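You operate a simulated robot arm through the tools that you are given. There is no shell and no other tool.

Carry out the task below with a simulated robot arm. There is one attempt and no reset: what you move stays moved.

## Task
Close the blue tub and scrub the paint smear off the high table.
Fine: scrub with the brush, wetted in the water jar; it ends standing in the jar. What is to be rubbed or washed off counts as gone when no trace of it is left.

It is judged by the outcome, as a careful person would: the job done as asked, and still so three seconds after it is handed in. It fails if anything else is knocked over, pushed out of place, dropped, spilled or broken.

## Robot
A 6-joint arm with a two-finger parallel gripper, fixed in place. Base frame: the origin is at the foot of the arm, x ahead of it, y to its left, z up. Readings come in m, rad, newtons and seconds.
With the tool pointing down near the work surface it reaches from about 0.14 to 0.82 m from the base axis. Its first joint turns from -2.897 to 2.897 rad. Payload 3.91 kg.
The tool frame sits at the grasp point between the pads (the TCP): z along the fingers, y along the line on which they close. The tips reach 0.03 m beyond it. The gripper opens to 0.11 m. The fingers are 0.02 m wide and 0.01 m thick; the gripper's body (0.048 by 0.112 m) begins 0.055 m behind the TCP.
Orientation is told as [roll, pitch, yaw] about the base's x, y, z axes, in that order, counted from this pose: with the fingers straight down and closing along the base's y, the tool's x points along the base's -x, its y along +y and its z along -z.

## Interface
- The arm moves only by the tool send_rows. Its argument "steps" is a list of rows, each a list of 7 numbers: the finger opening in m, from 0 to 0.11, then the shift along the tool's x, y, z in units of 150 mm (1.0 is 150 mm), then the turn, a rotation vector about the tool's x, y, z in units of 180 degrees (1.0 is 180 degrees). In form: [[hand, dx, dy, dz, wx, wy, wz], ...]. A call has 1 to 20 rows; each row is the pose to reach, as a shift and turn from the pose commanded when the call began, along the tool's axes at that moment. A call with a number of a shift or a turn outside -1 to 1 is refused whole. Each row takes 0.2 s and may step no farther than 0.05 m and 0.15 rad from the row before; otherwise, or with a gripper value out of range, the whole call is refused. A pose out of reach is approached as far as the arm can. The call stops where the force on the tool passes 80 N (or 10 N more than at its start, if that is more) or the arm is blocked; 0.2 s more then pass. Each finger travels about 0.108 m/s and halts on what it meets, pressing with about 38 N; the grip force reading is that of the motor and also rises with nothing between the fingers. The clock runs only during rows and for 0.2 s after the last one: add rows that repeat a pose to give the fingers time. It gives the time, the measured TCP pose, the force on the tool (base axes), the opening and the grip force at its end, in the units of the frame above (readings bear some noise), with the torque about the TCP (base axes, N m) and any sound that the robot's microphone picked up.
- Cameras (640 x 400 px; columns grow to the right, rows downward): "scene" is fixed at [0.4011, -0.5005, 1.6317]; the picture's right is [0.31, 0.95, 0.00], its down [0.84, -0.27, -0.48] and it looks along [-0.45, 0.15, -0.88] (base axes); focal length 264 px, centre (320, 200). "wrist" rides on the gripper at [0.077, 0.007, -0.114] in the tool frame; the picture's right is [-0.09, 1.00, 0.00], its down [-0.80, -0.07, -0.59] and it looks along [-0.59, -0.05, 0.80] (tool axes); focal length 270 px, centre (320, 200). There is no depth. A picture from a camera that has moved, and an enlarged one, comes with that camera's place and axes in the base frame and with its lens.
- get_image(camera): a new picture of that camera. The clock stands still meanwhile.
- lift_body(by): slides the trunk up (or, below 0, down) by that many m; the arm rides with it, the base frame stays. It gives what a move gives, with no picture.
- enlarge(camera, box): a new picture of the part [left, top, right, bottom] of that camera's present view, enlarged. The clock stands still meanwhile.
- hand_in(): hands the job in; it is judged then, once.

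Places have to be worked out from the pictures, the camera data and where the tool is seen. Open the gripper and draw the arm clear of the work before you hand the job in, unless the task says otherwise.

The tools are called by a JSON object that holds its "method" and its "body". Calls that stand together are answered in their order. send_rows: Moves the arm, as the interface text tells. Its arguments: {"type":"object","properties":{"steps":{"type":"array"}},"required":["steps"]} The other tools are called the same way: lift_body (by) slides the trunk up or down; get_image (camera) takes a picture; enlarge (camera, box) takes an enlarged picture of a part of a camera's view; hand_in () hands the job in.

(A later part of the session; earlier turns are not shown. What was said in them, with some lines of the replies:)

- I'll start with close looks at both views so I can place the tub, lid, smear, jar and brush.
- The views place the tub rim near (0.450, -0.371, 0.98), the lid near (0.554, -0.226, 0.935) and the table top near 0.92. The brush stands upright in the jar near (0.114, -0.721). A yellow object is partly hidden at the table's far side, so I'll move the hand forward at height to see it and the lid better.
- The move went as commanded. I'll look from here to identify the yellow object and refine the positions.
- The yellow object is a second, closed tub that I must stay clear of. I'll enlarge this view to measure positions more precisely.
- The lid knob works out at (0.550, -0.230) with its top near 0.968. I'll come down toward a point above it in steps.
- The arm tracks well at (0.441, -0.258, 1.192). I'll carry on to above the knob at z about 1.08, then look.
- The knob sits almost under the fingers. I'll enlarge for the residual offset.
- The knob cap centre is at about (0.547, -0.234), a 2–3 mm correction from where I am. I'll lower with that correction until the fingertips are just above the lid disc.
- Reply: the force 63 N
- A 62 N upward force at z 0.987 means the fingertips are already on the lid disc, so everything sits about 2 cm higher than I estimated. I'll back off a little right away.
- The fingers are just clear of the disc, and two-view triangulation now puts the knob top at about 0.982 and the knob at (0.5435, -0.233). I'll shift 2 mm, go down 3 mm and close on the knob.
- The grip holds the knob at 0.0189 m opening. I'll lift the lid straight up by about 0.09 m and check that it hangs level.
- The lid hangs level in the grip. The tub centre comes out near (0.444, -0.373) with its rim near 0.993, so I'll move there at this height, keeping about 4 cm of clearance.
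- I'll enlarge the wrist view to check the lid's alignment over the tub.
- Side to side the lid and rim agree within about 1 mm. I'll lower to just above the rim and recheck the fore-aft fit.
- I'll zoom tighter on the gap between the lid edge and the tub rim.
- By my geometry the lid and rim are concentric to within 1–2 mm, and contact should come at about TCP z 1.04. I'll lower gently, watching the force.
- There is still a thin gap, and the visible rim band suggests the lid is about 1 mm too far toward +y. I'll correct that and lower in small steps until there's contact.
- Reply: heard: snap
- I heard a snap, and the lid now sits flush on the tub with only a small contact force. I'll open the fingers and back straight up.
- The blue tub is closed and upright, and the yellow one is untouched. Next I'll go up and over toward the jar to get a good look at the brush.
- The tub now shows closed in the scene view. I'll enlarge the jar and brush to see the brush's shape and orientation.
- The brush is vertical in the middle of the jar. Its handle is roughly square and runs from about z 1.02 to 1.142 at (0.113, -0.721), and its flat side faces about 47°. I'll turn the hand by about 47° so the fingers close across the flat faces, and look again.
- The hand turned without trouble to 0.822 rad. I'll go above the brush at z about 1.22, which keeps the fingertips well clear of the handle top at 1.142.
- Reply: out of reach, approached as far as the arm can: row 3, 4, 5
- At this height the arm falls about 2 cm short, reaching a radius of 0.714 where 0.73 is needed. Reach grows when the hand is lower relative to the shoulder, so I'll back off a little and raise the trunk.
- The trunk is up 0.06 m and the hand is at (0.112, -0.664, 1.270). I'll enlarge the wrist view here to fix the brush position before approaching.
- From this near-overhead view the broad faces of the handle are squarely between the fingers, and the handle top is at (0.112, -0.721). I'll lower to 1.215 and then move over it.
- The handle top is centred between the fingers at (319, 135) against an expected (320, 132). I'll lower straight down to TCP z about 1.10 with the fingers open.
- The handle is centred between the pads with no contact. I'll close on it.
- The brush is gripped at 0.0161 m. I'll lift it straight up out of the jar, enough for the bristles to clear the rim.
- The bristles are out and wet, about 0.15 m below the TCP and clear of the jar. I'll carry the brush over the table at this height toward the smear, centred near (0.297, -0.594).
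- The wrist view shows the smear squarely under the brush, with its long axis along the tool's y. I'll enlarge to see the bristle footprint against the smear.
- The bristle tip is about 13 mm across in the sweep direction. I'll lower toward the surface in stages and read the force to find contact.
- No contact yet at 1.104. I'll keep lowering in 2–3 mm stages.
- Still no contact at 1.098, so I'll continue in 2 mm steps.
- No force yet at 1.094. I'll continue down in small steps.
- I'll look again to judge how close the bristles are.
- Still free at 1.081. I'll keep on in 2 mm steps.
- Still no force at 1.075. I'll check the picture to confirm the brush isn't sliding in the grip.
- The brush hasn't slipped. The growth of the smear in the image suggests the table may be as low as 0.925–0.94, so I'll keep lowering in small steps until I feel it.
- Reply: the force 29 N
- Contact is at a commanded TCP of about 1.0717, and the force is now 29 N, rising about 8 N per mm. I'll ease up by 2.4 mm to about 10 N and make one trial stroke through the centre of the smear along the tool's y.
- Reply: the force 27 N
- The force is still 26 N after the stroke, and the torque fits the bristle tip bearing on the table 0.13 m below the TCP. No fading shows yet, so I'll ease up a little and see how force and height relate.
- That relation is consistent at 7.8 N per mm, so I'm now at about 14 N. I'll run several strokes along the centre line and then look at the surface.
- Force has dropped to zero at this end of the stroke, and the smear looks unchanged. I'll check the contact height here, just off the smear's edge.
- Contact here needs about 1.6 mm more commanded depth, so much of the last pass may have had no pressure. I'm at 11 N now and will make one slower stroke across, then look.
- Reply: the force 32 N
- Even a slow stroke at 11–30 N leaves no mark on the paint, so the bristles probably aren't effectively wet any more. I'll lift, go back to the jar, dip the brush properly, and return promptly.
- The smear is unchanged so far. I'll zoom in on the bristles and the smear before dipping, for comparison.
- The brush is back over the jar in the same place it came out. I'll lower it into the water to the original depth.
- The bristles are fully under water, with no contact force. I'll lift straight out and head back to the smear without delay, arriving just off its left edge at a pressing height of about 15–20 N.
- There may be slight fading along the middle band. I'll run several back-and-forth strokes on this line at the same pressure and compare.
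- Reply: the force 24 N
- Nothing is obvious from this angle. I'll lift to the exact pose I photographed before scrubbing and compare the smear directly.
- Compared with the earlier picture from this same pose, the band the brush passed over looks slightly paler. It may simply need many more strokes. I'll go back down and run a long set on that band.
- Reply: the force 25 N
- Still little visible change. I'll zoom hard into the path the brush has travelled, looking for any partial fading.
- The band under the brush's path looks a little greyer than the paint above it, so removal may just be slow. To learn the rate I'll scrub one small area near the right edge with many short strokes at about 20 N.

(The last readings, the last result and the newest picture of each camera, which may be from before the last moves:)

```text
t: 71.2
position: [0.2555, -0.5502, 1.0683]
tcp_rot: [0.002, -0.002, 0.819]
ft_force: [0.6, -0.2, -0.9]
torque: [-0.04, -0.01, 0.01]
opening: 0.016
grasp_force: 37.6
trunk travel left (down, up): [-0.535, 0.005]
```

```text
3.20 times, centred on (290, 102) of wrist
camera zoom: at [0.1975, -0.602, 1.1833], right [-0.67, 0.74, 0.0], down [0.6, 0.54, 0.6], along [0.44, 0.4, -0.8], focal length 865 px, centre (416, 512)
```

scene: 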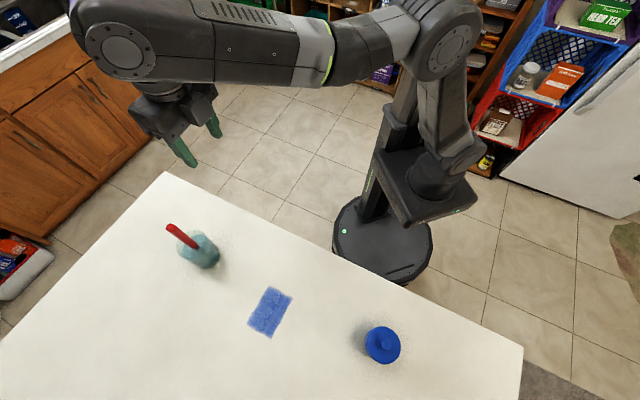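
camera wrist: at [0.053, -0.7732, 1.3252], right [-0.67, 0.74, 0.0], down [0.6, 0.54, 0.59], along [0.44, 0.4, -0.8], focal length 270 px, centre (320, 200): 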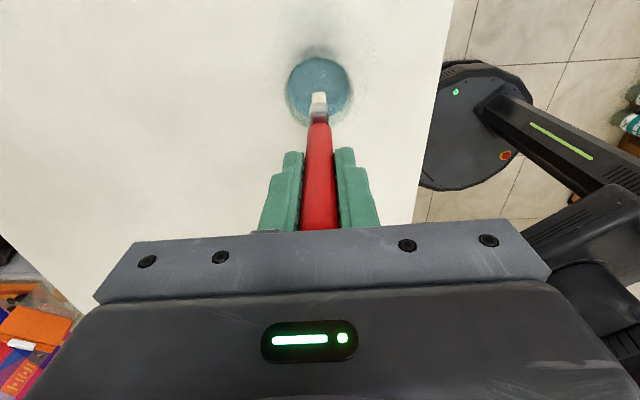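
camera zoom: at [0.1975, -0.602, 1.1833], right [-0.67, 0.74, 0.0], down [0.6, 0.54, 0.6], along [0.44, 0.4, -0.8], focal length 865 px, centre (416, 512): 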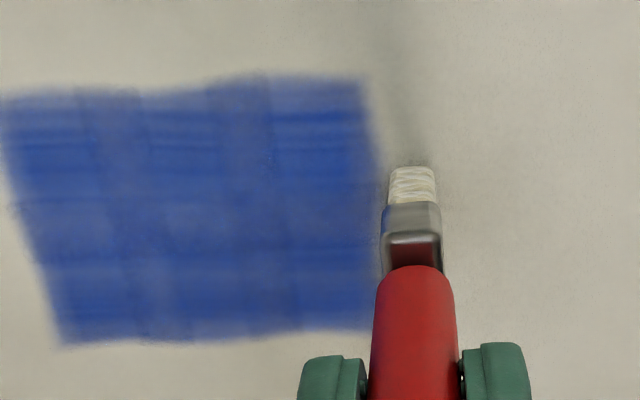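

Force has fallen to zero at the same commanded height, so the brush has crept up about 2–3 mm in the grip: I've been pressing too hard. I'll lift, look at the smear from the fixed camera while heading to the jar, and dip for longer this time.

{"method": "send_rows", "body": {"steps": [[0.0, 0, 0, -0.25, 0, 0, 0], [0.0, 0, 0, -0.5, 0, 0, 0], [0.0, 0, 0, -0.75, 0, 0, 0], [0.0, 0, 0, -0.95, 0, 0, 0], [0.0, 0.25, -0.02, -0.95, 0, 0, 0], [0.0, 0.55, -0.04, -0.95, 0, 0, 0], [0.0, 0.8, -0.05, -0.95, 0, 0, 0]]}}

{"method": "enlarge", "body": {"camera": "scene", "box": [230, 270, 310, 350]}}

{"method": "enlarge", "body": {"camera": "scene", "box": [180, 210, 260, 270]}}

```text
t: 72.8
position: [0.1767, -0.6468, 1.2091]
tcp_rot: [0.002, -0.002, 0.821]
ft_force: [-1.0, -0.3, -0.1]
torque: [0.01, -0.01, -0.01]
opening: 0.0165
grasp_force: 38.4
trunk travel left (down, up): [-0.535, 0.005]
```

```text
5.00 times, centred on (270, 310) of scene
camera zoom: at [0.4011, -0.5005, 1.6317], right [0.31, 0.95, 0.0], down [0.84, -0.27, -0.48], along [-0.45, 0.15, -0.88], focal length 1320 px, centre (570, -350)
```

zoom: 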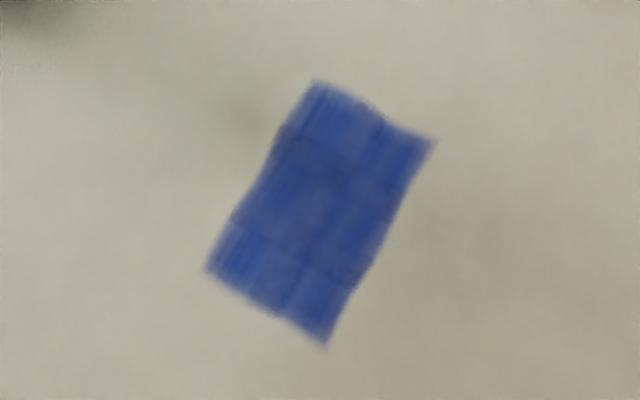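

```text
6.67 times, centred on (220, 240) of scene
camera zoom: at [0.4011, -0.5005, 1.6317], right [0.31, 0.95, 0.0], down [0.84, -0.27, -0.48], along [-0.45, 0.15, -0.88], focal length 1760 px, centre (987, -67)
```

zoom: 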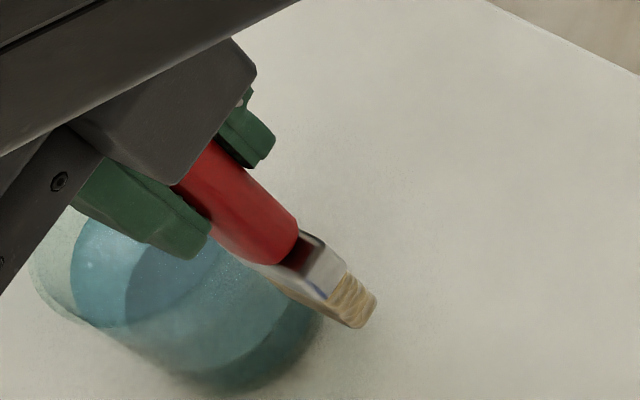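

The smear still looks intact. I'll dip again, this time right down to where the brush originally stood, and hold it there for a couple of seconds.

{"method": "send_rows", "body": {"steps": [[0.0, 0.2, -0.01, 0, 0, 0, 0], [0.0, 0.4, -0.02, 0, 0, 0, 0], [0.0, 0.6, -0.023, 0, 0, 0, 0], [0.0, 0.667, -0.023, 0.05, 0, 0, 0], [0.0, 0.667, -0.023, 0.25, 0, 0, 0], [0.0, 0.667, -0.023, 0.45, 0, 0, 0], [0.0, 0.667, -0.023, 0.62, 0, 0, 0], [0.0, 0.667, -0.023, 0.71, 0, 0, 0], [0.0, 0.667, -0.023, 0.74, 0, 0, 0], [0.0, 0.667, -0.023, 0.745, 0, 0, 0]]}}

{"method": "send_rows", "body": {"steps": [[0.0, 0, 0, 0.01, 0, 0, 0], [0.0, 0, 0, 0.02, 0, 0, 0]]}}

{"method": "send_rows", "body": {"steps": [[0.0, 0, 0, 0.014, 0, 0, 0], [0.0, 0, 0, 0.014, 0, 0, 0]]}}

```text
t: 75.0
position: [0.1117, -0.72, 1.097]
tcp_rot: [0.001, -0.002, 0.821]
ft_force: [-0.1, 0.9, 0.0]
torque: [-0.01, 0.03, -0.02]
opening: 0.0164
grasp_force: 38.0
trunk travel left (down, up): [-0.535, 0.005]
```

```text
t: 75.6
position: [0.112, -0.7193, 1.0987]
tcp_rot: [-0.002, 0.0, 0.82]
ft_force: [-1.2, 0.5, 10.9]
torque: [0.12, 0.09, 0.01]
opening: 0.0163
grasp_force: 38.6
trunk travel left (down, up): [-0.535, 0.005]
```

```text
t: 76.2
position: [0.1119, -0.7191, 1.0979]
tcp_rot: [-0.007, 0.003, 0.82]
ft_force: [1.3, -1.7, 29.9]
torque: [-0.06, -0.3, -0.01]
opening: 0.0164
grasp_force: 38.1
trunk travel left (down, up): [-0.535, 0.005]
```

The brush meets the jar's floor at about TCP 1.098, so that is how it stood originally. I'll ease off, hold it in the water for over a second, then lift and return to a fresh band near the smear's upper part.

{"method": "send_rows", "body": {"steps": [[0.0, 0, 0, -0.035, 0, 0, 0], [0.0, 0, 0, -0.035, 0, 0, 0], [0.0, 0, 0, -0.035, 0, 0, 0], [0.0, 0, 0, -0.035, 0, 0, 0], [0.0, 0, 0, -0.035, 0, 0, 0], [0.0, 0, 0, -0.035, 0, 0, 0], [0.0, 0, 0, -0.035, 0, 0, 0], [0.0, 0, 0, -0.25, 0, 0, 0], [0.0, 0, 0, -0.5, 0, 0, 0], [0.0, 0, 0, -0.72, 0, 0, 0], [0.0, 0, 0, -0.79, 0, 0, 0], [0.0, -0.25, -0.12, -0.79, 0, 0, 0], [0.0, -0.5, -0.25, -0.79, 0, 0, 0], [0.0, -0.75, -0.38, -0.79, 0, 0, 0], [0.0, -0.98, -0.5, -0.79, 0, 0, 0]]}}

{"method": "send_rows", "body": {"steps": [[0.0, -0.2, -0.1, 0.1, 0, 0, 0], [0.0, -0.338, -0.198, 0.25, 0, 0, 0], [0.0, -0.338, -0.198, 0.5, 0, 0, 0], [0.0, -0.338, -0.198, 0.75, 0, 0, 0], [0.0, -0.338, -0.198, 0.92, 0, 0, 0], [0.0, -0.338, -0.198, 0.945, 0, 0, 0]]}}

{"method": "send_rows", "body": {"steps": [[0.0, 0, 0, 0.01, 0, 0, 0], [0.0, 0, 0, 0.01, 0, 0, 0]]}}

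```text
t: 79.4
position: [0.2675, -0.6645, 1.2137]
tcp_rot: [0.0, -0.001, 0.821]
ft_force: [-0.3, 0.3, 0.4]
torque: [0.0, 0.0, 0.01]
opening: 0.0163
grasp_force: 37.9
trunk travel left (down, up): [-0.535, 0.005]
```

```text
t: 80.8
position: [0.3251, -0.6473, 1.0707]
tcp_rot: [0.0, 0.0, 0.82]
ft_force: [0.1, -0.3, -0.4]
torque: [0.01, -0.02, 0.02]
opening: 0.0164
grasp_force: 38.1
trunk travel left (down, up): [-0.535, 0.005]
```

```text
t: 81.4
position: [0.3236, -0.6482, 1.0699]
tcp_rot: [0.0, 0.0, 0.819]
ft_force: [0.7, 0.6, -1.4]
torque: [0.02, -0.02, 0.03]
opening: 0.0163
grasp_force: 38.3
trunk travel left (down, up): [-0.535, 0.005]
```

No contact yet. I'll lower another 1.8 mm.

{"method": "send_rows", "body": {"steps": [[0.0, 0, 0, 0.012, 0, 0, 0], [0.0, 0, 0, 0.012, 0, 0, 0]]}}

{"method": "send_rows", "body": {"steps": [[0.0, 0, 0, 0.01, 0, 0, 0], [0.0, 0, 0, 0.01, 0, 0, 0]]}}

```text
t: 82.0
position: [0.3244, -0.648, 1.067]
tcp_rot: [-0.001, -0.001, 0.819]
ft_force: [-0.4, 1.0, -0.2]
torque: [-0.06, -0.02, -0.03]
opening: 0.0161
grasp_force: 37.7
trunk travel left (down, up): [-0.535, 0.005]
```

```text
t: 82.6
position: [0.3251, -0.648, 1.0666]
tcp_rot: [0.0, 0.002, 0.819]
ft_force: [-0.5, -1.1, 6.4]
torque: [-0.14, -0.06, 0.0]
opening: 0.0163
grasp_force: 38.2
trunk travel left (down, up): [-0.535, 0.005]
```

That's a light 6 N contact, just left of the smear's upper band. I'll make one slow stroke across at 5 cm/s.

{"method": "send_rows", "body": {"steps": [[0.0, 0, 0.06, 0, 0, 0, 0], [0.0, 0, 0.12, 0, 0, 0, 0], [0.0, 0, 0.18, 0, 0, 0, 0], [0.0, 0, 0.24, 0, 0, 0, 0], [0.0, 0, 0.3, 0, 0, 0, 0], [0.0, 0, 0.36, 0, 0, 0, 0], [0.0, 0, 0.42, 0, 0, 0, 0], [0.0, 0, 0.48, 0, 0, 0, 0], [0.0, 0, 0.54, 0, 0, 0, 0], [0.0, 0, 0.6, 0, 0, 0, 0], [0.0, 0, 0.66, 0, 0, 0, 0], [0.0, 0, 0.72, 0, 0, 0, 0], [0.0, 0, 0.78, 0, 0, 0, 0]]}}

{"method": "enlarge", "body": {"camera": "wrist", "box": [190, 45, 390, 160]}}

```text
t: 85.4
position: [0.238, -0.5666, 1.0683]
tcp_rot: [-0.001, 0.002, 0.818]
ft_force: [5.7, -5.6, 26.7]
torque: [-0.77, -0.75, -0.02]
opening: 0.0164
grasp_force: 38.4
trunk travel left (down, up): [-0.535, 0.005]
```

```text
3.20 times, centred on (290, 102) of wrist
camera zoom: at [0.1801, -0.6176, 1.1827], right [-0.67, 0.74, 0.0], down [0.6, 0.54, 0.59], along [0.44, 0.39, -0.8], focal length 865 px, centre (416, 512)
```

zoom: 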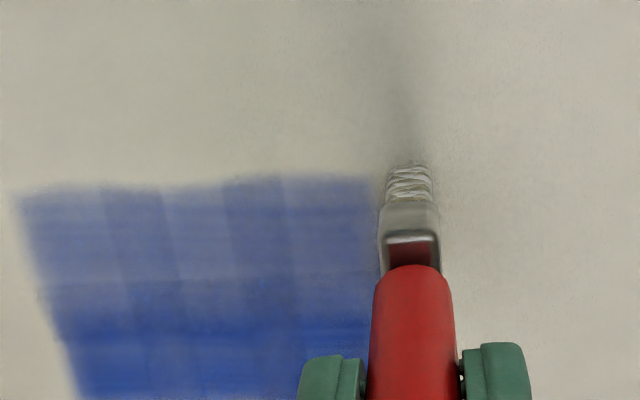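

Now it works: the band just scrubbed is clearly paler than the paint below it, and the bristles look wet, so the longer dip was what was missing. I'll continue on this band with a slight height slope to keep the force moderate.

{"method": "send_rows", "body": {"steps": [[0.0, 0, 0, -0.01, 0, 0, 0], [0.0, 0, -0.1, -0.008, 0, 0, 0], [0.0, 0, -0.2, -0.006, 0, 0, 0], [0.0, 0, -0.3, -0.004, 0, 0, 0], [0.0, 0, -0.4, -0.003, 0, 0, 0], [0.0, 0, -0.5, -0.001, 0, 0, 0], [0.0, 0, -0.6, 0.001, 0, 0, 0], [0.0, 0, -0.7, 0.003, 0, 0, 0], [0.0, 0, -0.78, 0.004, 0, 0, 0]]}}

{"method": "enlarge", "body": {"camera": "wrist", "box": [250, 45, 450, 160]}}

```text
t: 87.4
position: [0.3222, -0.6446, 1.0672]
tcp_rot: [-0.002, 0.002, 0.822]
ft_force: [-5.0, 5.3, 20.6]
torque: [0.56, 0.57, 0.0]
opening: 0.0163
grasp_force: 37.7
trunk travel left (down, up): [-0.535, 0.005]
```

```text
3.20 times, centred on (350, 102) of wrist
camera zoom: at [0.2644, -0.6959, 1.1825], right [-0.67, 0.74, 0.0], down [0.6, 0.54, 0.59], along [0.44, 0.39, -0.8], focal length 865 px, centre (224, 512)
```

zoom: 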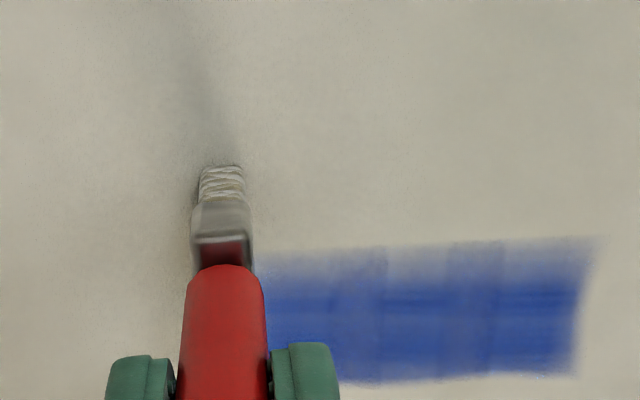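

Two wet strokes cleared the upper band completely. I'll step 18 mm toward the remaining paint and repeat a forward and a return stroke at moderate force.

{"method": "send_rows", "body": {"steps": [[0.0, -0.06, 0, -0.006, 0, 0, 0], [0.0, -0.12, 0, -0.006, 0, 0, 0], [0.0, -0.12, 0.08, -0.006, 0, 0, 0], [0.0, -0.12, 0.16, -0.007, 0, 0, 0], [0.0, -0.12, 0.24, -0.008, 0, 0, 0], [0.0, -0.12, 0.32, -0.009, 0, 0, 0], [0.0, -0.12, 0.4, -0.01, 0, 0, 0], [0.0, -0.12, 0.48, -0.011, 0, 0, 0], [0.0, -0.12, 0.56, -0.012, 0, 0, 0], [0.0, -0.12, 0.64, -0.013, 0, 0, 0], [0.0, -0.12, 0.72, -0.014, 0, 0, 0], [0.0, -0.12, 0.79, -0.015, 0, 0, 0]]}}

{"method": "enlarge", "body": {"camera": "wrist", "box": [190, 45, 390, 160]}}

```text
t: 90.0
position: [0.2474, -0.5509, 1.0663]
tcp_rot: [-0.002, -0.001, 0.822]
ft_force: [3.0, -1.6, 17.4]
torque: [-0.31, -0.46, -0.01]
opening: 0.0163
grasp_force: 38.2
trunk travel left (down, up): [-0.535, 0.005]
```

```text
3.20 times, centred on (290, 102) of wrist
camera zoom: at [0.1903, -0.6025, 1.1823], right [-0.67, 0.74, 0.0], down [0.6, 0.54, 0.59], along [0.44, 0.4, -0.8], focal length 865 px, centre (416, 512)
```

zoom: 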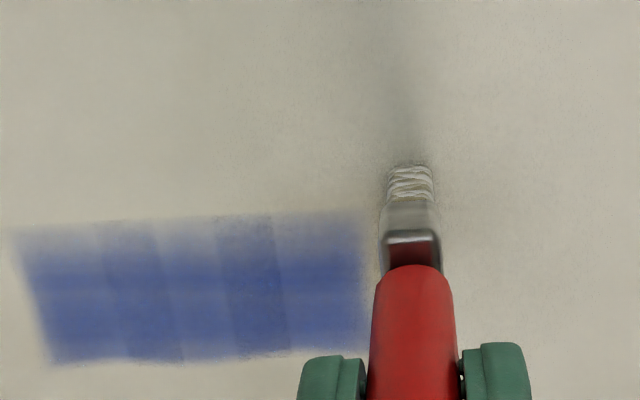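

The second band is fading well at 17 N. Now the return stroke on the same line.

{"method": "send_rows", "body": {"steps": [[0.0, 0, -0.1, 0.001, 0, 0, 0], [0.0, 0, -0.2, 0.002, 0, 0, 0], [0.0, 0, -0.3, 0.003, 0, 0, 0], [0.0, 0, -0.4, 0.004, 0, 0, 0], [0.0, 0, -0.5, 0.006, 0, 0, 0], [0.0, 0, -0.6, 0.007, 0, 0, 0], [0.0, 0, -0.7, 0.008, 0, 0, 0], [0.0, 0, -0.8, 0.009, 0, 0, 0]]}}

{"method": "enlarge", "body": {"camera": "wrist", "box": [250, 45, 450, 160]}}

```text
t: 91.8
position: [0.3356, -0.6338, 1.0669]
tcp_rot: [-0.004, 0.001, 0.817]
ft_force: [-4.0, 3.9, 20.9]
torque: [0.37, 0.55, 0.05]
opening: 0.0163
grasp_force: 38.2
trunk travel left (down, up): [-0.535, 0.005]
```

```text
3.20 times, centred on (350, 102) of wrist
camera zoom: at [0.2779, -0.6844, 1.1822], right [-0.67, 0.74, 0.0], down [0.6, 0.54, 0.59], along [0.44, 0.39, -0.8], focal length 865 px, centre (224, 512)
```

zoom: 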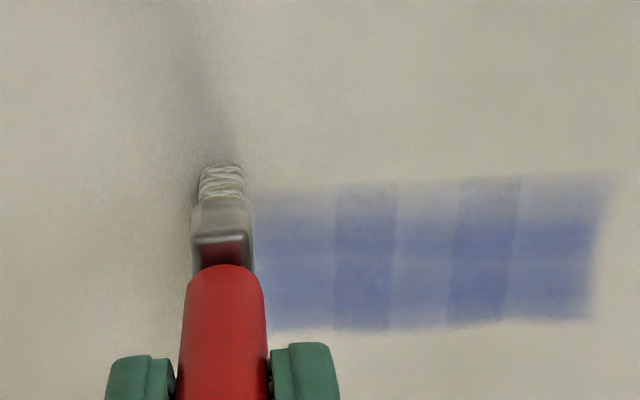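

The remaining paint is getting faint. I'll continue with a stroke 7 mm further in.

{"method": "send_rows", "body": {"steps": [[0.0, -0.05, 0, -0.006, 0, 0, 0], [0.0, -0.05, 0.08, -0.006, 0, 0, 0], [0.0, -0.05, 0.16, -0.007, 0, 0, 0], [0.0, -0.05, 0.24, -0.008, 0, 0, 0], [0.0, -0.05, 0.32, -0.009, 0, 0, 0], [0.0, -0.05, 0.4, -0.01, 0, 0, 0], [0.0, -0.05, 0.48, -0.011, 0, 0, 0], [0.0, -0.05, 0.56, -0.012, 0, 0, 0], [0.0, -0.05, 0.64, -0.013, 0, 0, 0], [0.0, -0.05, 0.72, -0.014, 0, 0, 0], [0.0, -0.05, 0.8, -0.015, 0, 0, 0]]}}

{"method": "enlarge", "body": {"camera": "wrist", "box": [190, 45, 390, 160]}}

```text
t: 94.2
position: [0.2546, -0.5473, 1.0673]
tcp_rot: [0.001, -0.001, 0.819]
ft_force: [0.7, 0.7, -0.6]
torque: [0.0, 0.01, 0.02]
opening: 0.0162
grasp_force: 37.7
trunk travel left (down, up): [-0.535, 0.005]
```

```text
3.20 times, centred on (290, 102) of wrist
camera zoom: at [0.1971, -0.5992, 1.1832], right [-0.67, 0.74, 0.0], down [0.6, 0.54, 0.59], along [0.44, 0.4, -0.8], focal length 865 px, centre (416, 512)
```

zoom: 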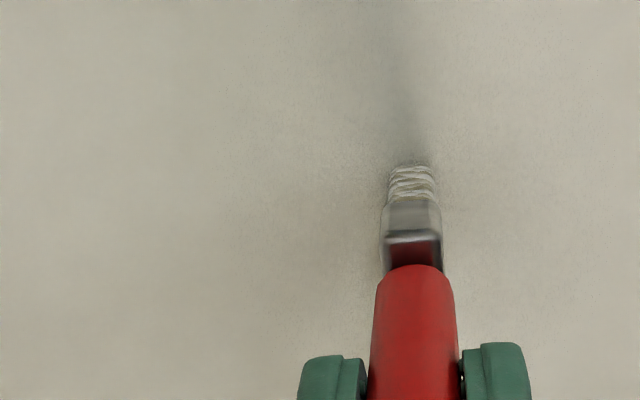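

The paint has vanished from this view. I'll lift clear and inspect the whole area for any trace.

{"method": "send_rows", "body": {"steps": [[0.0, 0, 0, -0.25, 0, 0, 0], [0.0, 0, 0, -0.5, 0, 0, 0], [0.0, 0, 0, -0.75, 0, 0, 0], [0.0, 0, 0, -0.96, 0, 0, 0], [0.0, 0.25, -0.02, -0.96, 0, 0, 0], [0.0, 0.55, -0.04, -0.96, 0, 0, 0], [0.0, 0.8, -0.05, -0.96, 0, 0, 0]]}}

{"method": "get_image", "body": {"camera": "scene"}}

{"method": "enlarge", "body": {"camera": "scene", "box": [220, 260, 320, 350]}}

{"method": "get_image", "body": {"camera": "wrist"}}

```text
t: 95.8
position: [0.1794, -0.6415, 1.2119]
tcp_rot: [0.0, 0.001, 0.819]
ft_force: [0.0, -0.1, -0.7]
torque: [0.01, 0.0, -0.02]
opening: 0.0164
grasp_force: 37.3
trunk travel left (down, up): [-0.535, 0.005]
```

```text
taken
```

scene: 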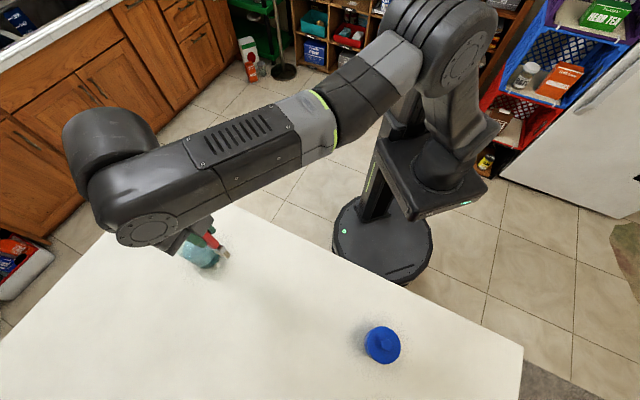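

```text
4.44 times, centred on (270, 305) of scene
camera zoom: at [0.4011, -0.5005, 1.6317], right [0.31, 0.95, 0.0], down [0.84, -0.27, -0.48], along [-0.45, 0.15, -0.88], focal length 1174 px, centre (542, -267)
```

zoom: 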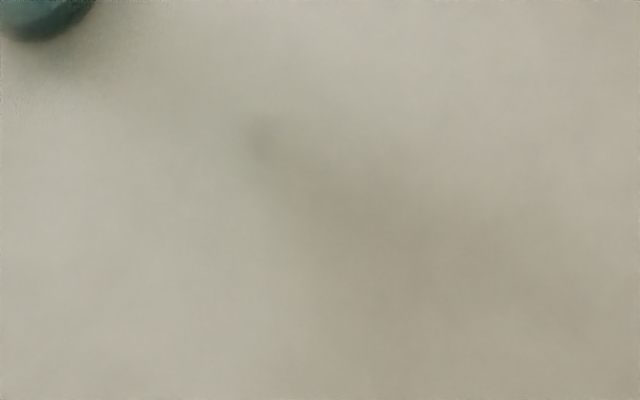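

```text
taken
camera wrist: at [0.1214, -0.6925, 1.3276], right [-0.67, 0.74, 0.0], down [0.6, 0.54, 0.6], along [0.44, 0.4, -0.8], focal length 270 px, centre (320, 200)
```

wrist: 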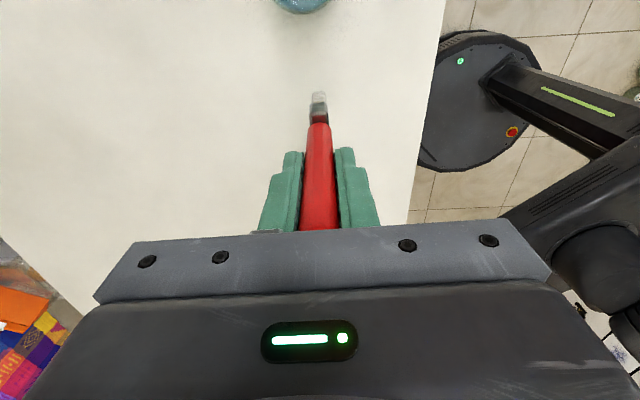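

The table looks clean and both tubs are in place. I'll zoom in where the smear was, from both cameras, to look for a faint residue.

{"method": "enlarge", "body": {"camera": "wrist", "box": [240, 120, 310, 190]}}

{"method": "enlarge", "body": {"camera": "scene", "box": [245, 280, 295, 345]}}

```text
5.71 times, centred on (275, 155) of wrist
camera zoom: at [0.1214, -0.6925, 1.3276], right [-0.67, 0.74, 0.0], down [0.6, 0.54, 0.6], along [0.44, 0.4, -0.8], focal length 1544 px, centre (577, 457)
```

zoom: 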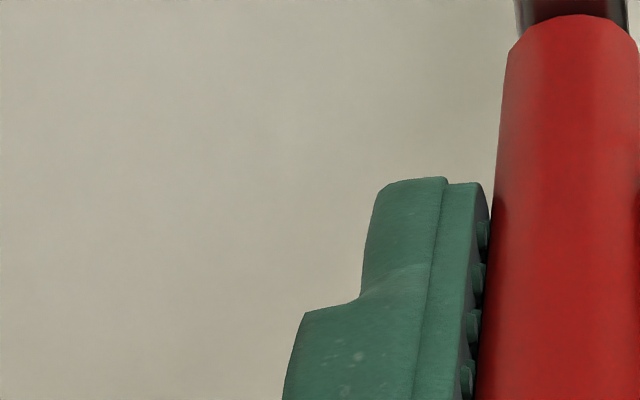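

```text
6.15 times, centred on (270, 312) of scene
camera zoom: at [0.4011, -0.5005, 1.6317], right [0.31, 0.95, 0.0], down [0.84, -0.27, -0.48], along [-0.45, 0.15, -0.88], focal length 1625 px, centre (628, -492)
```

zoom: 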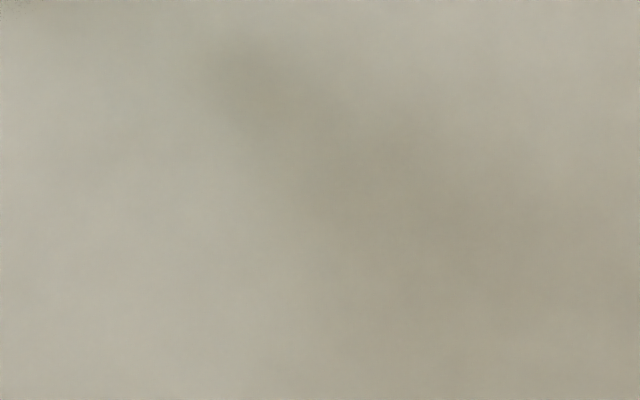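

No trace shows from here. Since this matters most, I'll go back to the close-up pose over the area for one last careful look before putting the brush away.

{"method": "send_rows", "body": {"steps": [[0.0, -0.25, 0.0, 0, 0, 0, 0], [0.0, -0.5, -0.1, 0.1, 0, 0, 0], [0.0, -0.73, -0.25, 0.25, 0, 0, 0], [0.0, -0.73, -0.35, 0.4, 0, 0, 0]]}}

{"method": "get_image", "body": {"camera": "wrist"}}

{"method": "enlarge", "body": {"camera": "wrist", "box": [250, 25, 390, 135]}}

```text
t: 96.8
position: [0.2903, -0.5964, 1.1516]
tcp_rot: [0.001, 0.0, 0.819]
ft_force: [0.7, -0.8, -0.5]
torque: [0.06, -0.02, 0.01]
opening: 0.0164
grasp_force: 37.6
trunk travel left (down, up): [-0.535, 0.005]
```

```text
taken
camera wrist: at [0.234, -0.6476, 1.2665], right [-0.67, 0.74, 0.0], down [0.6, 0.54, 0.59], along [0.44, 0.4, -0.8], focal length 270 px, centre (320, 200)
```

wrist: 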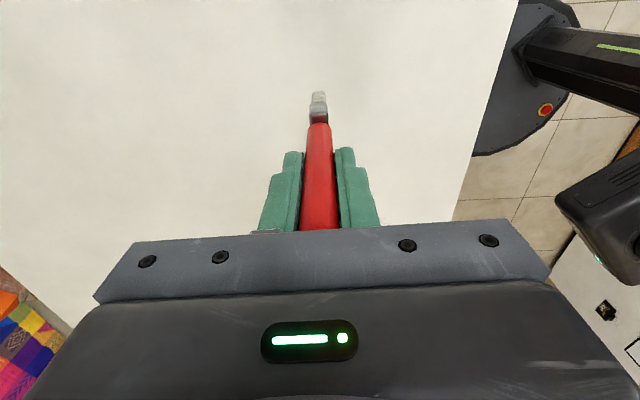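

```text
3.64 times, centred on (320, 80) of wrist
camera zoom: at [0.234, -0.6476, 1.2665], right [-0.67, 0.74, 0.0], down [0.6, 0.54, 0.59], along [0.44, 0.4, -0.8], focal length 983 px, centre (320, 636)
```

zoom: 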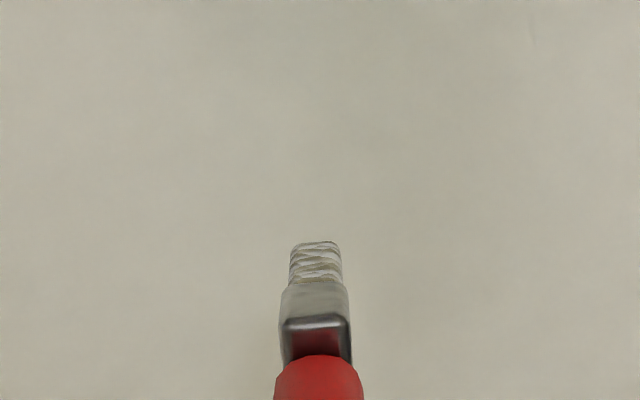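

The surface is spotless. I'll raise the brush and carry it back over the jar.

{"method": "send_rows", "body": {"steps": [[0.0, 0, 0, -0.2, 0, 0, 0], [0.0, 0, 0, -0.41, 0, 0, 0], [0.0, 0.25, 0.05, -0.41, 0, 0, 0], [0.0, 0.5, 0.1, -0.41, 0, 0, 0], [0.0, 0.75, 0.16, -0.41, 0, 0, 0], [0.0, 0.98, 0.21, -0.41, 0, 0, 0]]}}

{"method": "send_rows", "body": {"steps": [[0.0, 0.2, 0.04, 0, 0, 0, 0], [0.0, 0.4, 0.08, 0, 0, 0, 0], [0.0, 0.446, 0.095, 0, 0, 0, 0], [0.0, 0.446, 0.095, 0, 0, 0, 0]]}}

{"method": "get_image", "body": {"camera": "wrist"}}

{"method": "enlarge", "body": {"camera": "scene", "box": [140, 190, 260, 280]}}

```text
t: 98.2
position: [0.1666, -0.6835, 1.2127]
tcp_rot: [0.0, -0.001, 0.82]
ft_force: [-0.3, -0.4, -0.3]
torque: [0.02, -0.01, 0.03]
opening: 0.0162
grasp_force: 37.9
trunk travel left (down, up): [-0.535, 0.005]
```

```text
t: 99.2
position: [0.1115, -0.7214, 1.2143]
tcp_rot: [0.0, 0.0, 0.82]
ft_force: [0.2, 0.5, -0.4]
torque: [0.0, 0.0, -0.01]
opening: 0.0164
grasp_force: 37.7
trunk travel left (down, up): [-0.535, 0.005]
```

```text
taken
camera wrist: at [0.0539, -0.7722, 1.3298], right [-0.67, 0.74, 0.0], down [0.6, 0.54, 0.59], along [0.44, 0.4, -0.8], focal length 270 px, centre (320, 200)
```

wrist: 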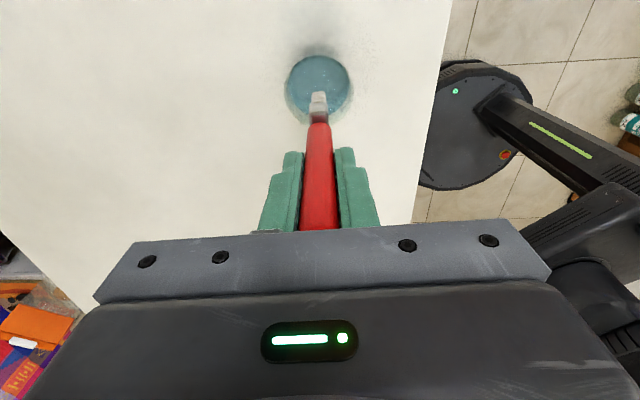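

```text
4.44 times, centred on (200, 235) of scene
camera zoom: at [0.4011, -0.5005, 1.6317], right [0.31, 0.95, 0.0], down [0.84, -0.27, -0.48], along [-0.45, 0.15, -0.88], focal length 1174 px, centre (853, 44)
```

zoom: 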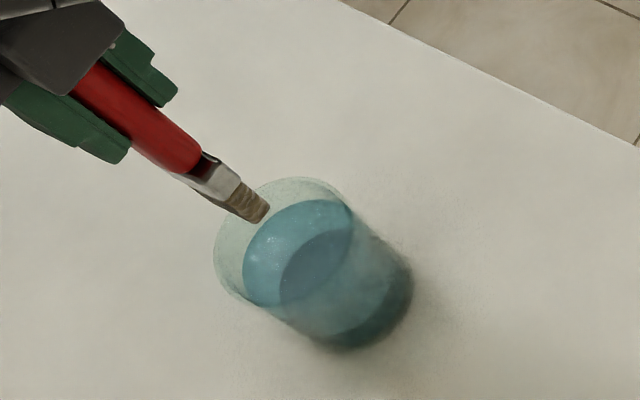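

The brush is centred over the jar again. I'll lower it into the water and stop just above the jar's floor.

{"method": "send_rows", "body": {"steps": [[0.0, 0, 0, 0.15, 0, 0, 0], [0.0, 0, 0, 0.33, 0, 0, 0], [0.0, 0, 0, 0.52, 0, 0, 0], [0.0, 0, 0, 0.67, 0, 0, 0], [0.0, 0, 0, 0.745, 0, 0, 0], [0.0, 0, 0, 0.765, 0, 0, 0]]}}

{"method": "send_rows", "body": {"steps": [[0.0, 0, 0, 0.01, 0, 0, 0], [0.0, 0, 0, 0.01, 0, 0, 0]]}}

```text
t: 100.6
position: [0.1115, -0.7199, 1.0978]
tcp_rot: [0.001, 0.0, 0.819]
ft_force: [-0.3, 0.3, 0.9]
torque: [-0.03, -0.01, 0.0]
opening: 0.0166
grasp_force: 38.4
trunk travel left (down, up): [-0.535, 0.005]
```

```text
t: 101.2
position: [0.113, -0.7196, 1.0969]
tcp_rot: [-0.001, 0.0, 0.82]
ft_force: [-0.7, 0.6, 0.2]
torque: [0.02, 0.01, 0.03]
opening: 0.0161
grasp_force: 38.0
trunk travel left (down, up): [-0.535, 0.005]
```

No floor contact yet at 1.097. I'll lower in about 1 mm steps until I feel it lightly.

{"method": "send_rows", "body": {"steps": [[0.0, 0, 0, 0.008, 0, 0, 0], [0.0, 0, 0, 0.008, 0, 0, 0]]}}

{"method": "send_rows", "body": {"steps": [[0.0, 0, 0, 0.008, 0, 0, 0], [0.0, 0, 0, 0.008, 0, 0, 0]]}}

```text
t: 101.8
position: [0.1117, -0.7213, 1.0974]
tcp_rot: [-0.001, 0.003, 0.821]
ft_force: [0.3, 0.2, 5.3]
torque: [0.02, -0.03, 0.02]
opening: 0.0162
grasp_force: 37.9
trunk travel left (down, up): [-0.535, 0.005]
```

```text
t: 102.4
position: [0.1119, -0.7212, 1.0971]
tcp_rot: [-0.001, 0.003, 0.819]
ft_force: [-2.1, 0.0, 15.4]
torque: [-0.05, 0.1, -0.02]
opening: 0.0162
grasp_force: 37.9
trunk travel left (down, up): [-0.535, 0.005]
```

The brush is on the jar's floor. I'll relieve the push to about 1–2 N and open the fingers gently, keeping the hand in place.

{"method": "send_rows", "body": {"steps": [[0.0, 0, 0, -0.012, 0, 0, 0], [0.0, 0, 0, -0.012, 0, 0, 0], [0.018, 0, 0, -0.012, 0, 0, 0], [0.022, 0, 0, -0.012, 0, 0, 0], [0.028, 0, 0, -0.012, 0, 0, 0], [0.036, 0, 0, -0.012, 0, 0, 0], [0.046, 0, 0, -0.012, 0, 0, 0], [0.06, 0, 0, -0.012, 0, 0, 0], [0.06, 0, 0, -0.012, 0, 0, 0]]}}

{"method": "get_image", "body": {"camera": "wrist"}}

{"method": "enlarge", "body": {"camera": "scene", "box": [140, 190, 260, 280]}}

```text
t: 104.4
position: [0.112, -0.7217, 1.0971]
tcp_rot: [0.0, -0.002, 0.82]
ft_force: [-0.2, 0.0, 0.0]
torque: [-0.02, 0.02, 0.04]
opening: 0.0599
grasp_force: 0.0
trunk travel left (down, up): [-0.535, 0.005]
```

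```text
taken
camera wrist: at [0.0547, -0.773, 1.2117], right [-0.67, 0.74, 0.0], down [0.6, 0.54, 0.59], along [0.44, 0.4, -0.8], focal length 270 px, centre (320, 200)
```

wrist: 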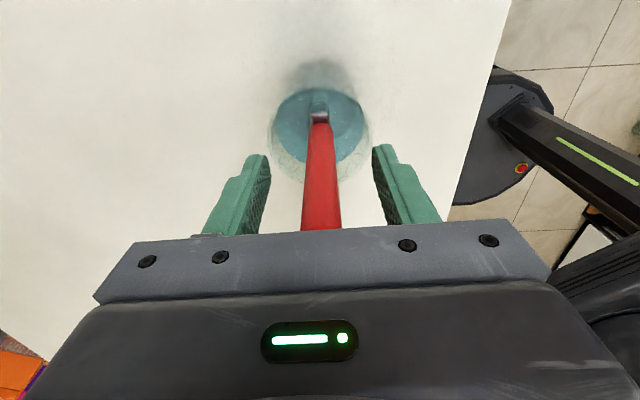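

```text
4.44 times, centred on (200, 235) of scene
camera zoom: at [0.4011, -0.5005, 1.6317], right [0.31, 0.95, 0.0], down [0.84, -0.27, -0.48], along [-0.45, 0.15, -0.88], focal length 1174 px, centre (853, 44)
```

zoom: 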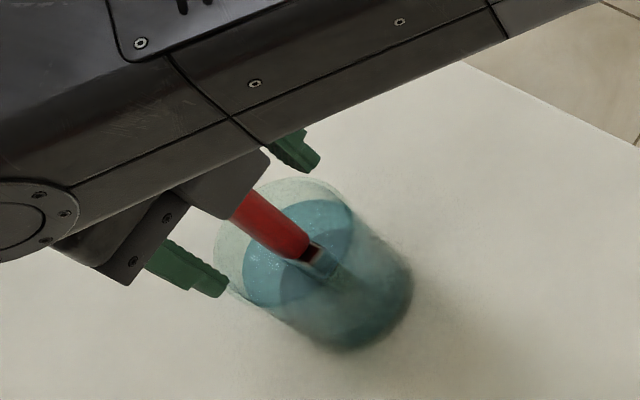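

The brush stands upright on its own in the jar with the fingers open. I'll back straight up until the fingertips clear the handle.

{"method": "send_rows", "body": {"steps": [[0.06, 0, 0, -0.1, 0, 0, 0], [0.06, 0, 0, -0.25, 0, 0, 0], [0.06, 0, 0, -0.42, 0, 0, 0], [0.06, 0, 0, -0.6, 0, 0, 0], [0.06, 0, 0, -0.77, 0, 0, 0]]}}

{"method": "get_image", "body": {"camera": "wrist"}}

```text
t: 105.6
position: [0.1127, -0.7241, 1.2137]
tcp_rot: [0.001, -0.001, 0.82]
ft_force: [-0.3, -0.7, 0.5]
torque: [-0.03, 0.04, 0.01]
opening: 0.0597
grasp_force: 0.0
trunk travel left (down, up): [-0.535, 0.005]
```

```text
taken
camera wrist: at [0.0549, -0.775, 1.328], right [-0.67, 0.74, 0.0], down [0.6, 0.54, 0.59], along [0.44, 0.4, -0.8], focal length 270 px, centre (320, 200)
```

wrist: 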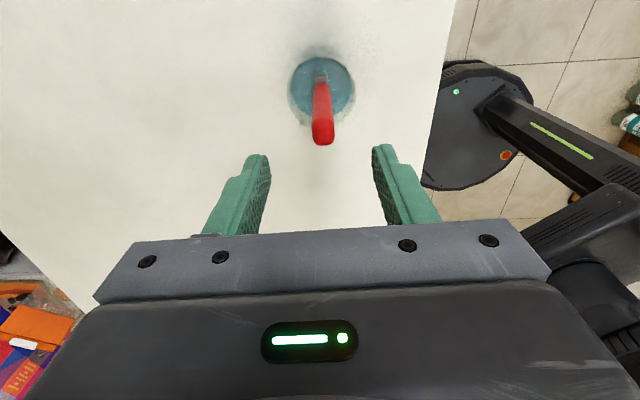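

The fingers are clear of the handle. I'll draw the arm back toward the robot, away from the table, and take a last look at everything.

{"method": "send_rows", "body": {"steps": [[0.06, -0.1, 0.1, 0, 0, 0, 0], [0.06, -0.3, 0.28, -0.05, 0, 0, 0], [0.06, -0.5, 0.46, -0.15, 0, 0, 0], [0.06, -0.68, 0.64, -0.25, 0, 0, 0]]}}

{"method": "send_rows", "body": {"steps": [[0.08, -0.18, 0.18, -0.05, 0, 0, 0], [0.1, -0.36, 0.36, -0.1, 0, 0, 0], [0.11, -0.54, 0.54, -0.1, 0, 0, 0]]}}

{"method": "get_image", "body": {"camera": "scene"}}

{"method": "enlarge", "body": {"camera": "scene", "box": [150, 210, 310, 350]}}

{"method": "enlarge", "body": {"camera": "scene", "box": [330, 300, 450, 400]}}

```text
t: 106.6
position: [0.1123, -0.5802, 1.2498]
tcp_rot: [-0.002, 0.002, 0.82]
ft_force: [0.1, 0.6, 0.2]
torque: [-0.02, 0.02, 0.0]
opening: 0.0601
grasp_force: 0.0
trunk travel left (down, up): [-0.535, 0.005]
```

```text
t: 107.4
position: [0.1071, -0.4676, 1.2659]
tcp_rot: [0.001, -0.001, 0.82]
ft_force: [-0.2, 0.2, 0.3]
torque: [-0.05, -0.01, 0.01]
opening: 0.1097
grasp_force: 0.0
trunk travel left (down, up): [-0.535, 0.005]
```

```text
taken
```

scene: 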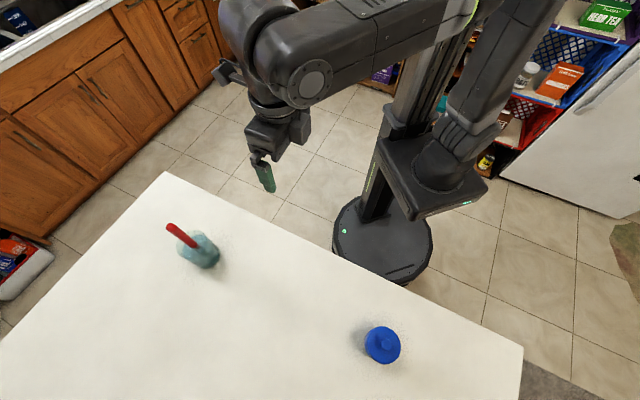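

```text
2.86 times, centred on (230, 280) of scene
camera zoom: at [0.4011, -0.5005, 1.6317], right [0.31, 0.95, 0.0], down [0.84, -0.27, -0.48], along [-0.45, 0.15, -0.88], focal length 754 px, centre (577, -29)
```

zoom: 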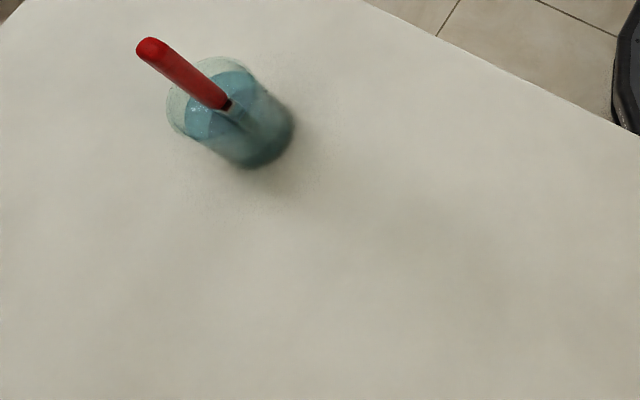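

```text
4.00 times, centred on (390, 350) of scene
camera zoom: at [0.4011, -0.5005, 1.6317], right [0.31, 0.95, 0.0], down [0.84, -0.27, -0.48], along [-0.45, 0.15, -0.88], focal length 1056 px, centre (40, -400)
```

zoom: 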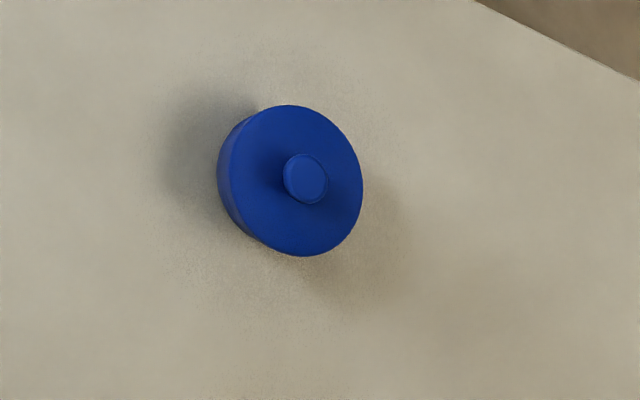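

The last pictures show the blue lid seated on its tub, the table bare where the smear was, and the brush standing in the jar. The gripper is open and drawn clear, so I'm handing the job in.

{"method": "hand_in", "body": {}}

```text
The job is handed in.
```

The blue tub is closed and the paint smear is gone from the high table. I've handed the job in, but I don't have the verdict.

- **Tub:** the lid snapped on, and it looks level and fully seated in the final picture.
- **Smear:** no trace shows in close-ups from either camera. The early strokes, including those after a short dip, barely touched the paint. It came off after a longer dip down to the jar's floor.
- **Brush:** it stands upright on its own in the jar, where it was at the start.
- **Everything else:** the jar looks unmoved and nothing appears spilled or knocked over. The yellow tub is outside the fixed camera's view. I last saw it upright after closing the blue one, and the arm did not go near it after that.

The brush crept up a few millimetres in the grip while I was scrubbing. The trunk is still 6 cm higher than it started, because I raised it to reach the jar.
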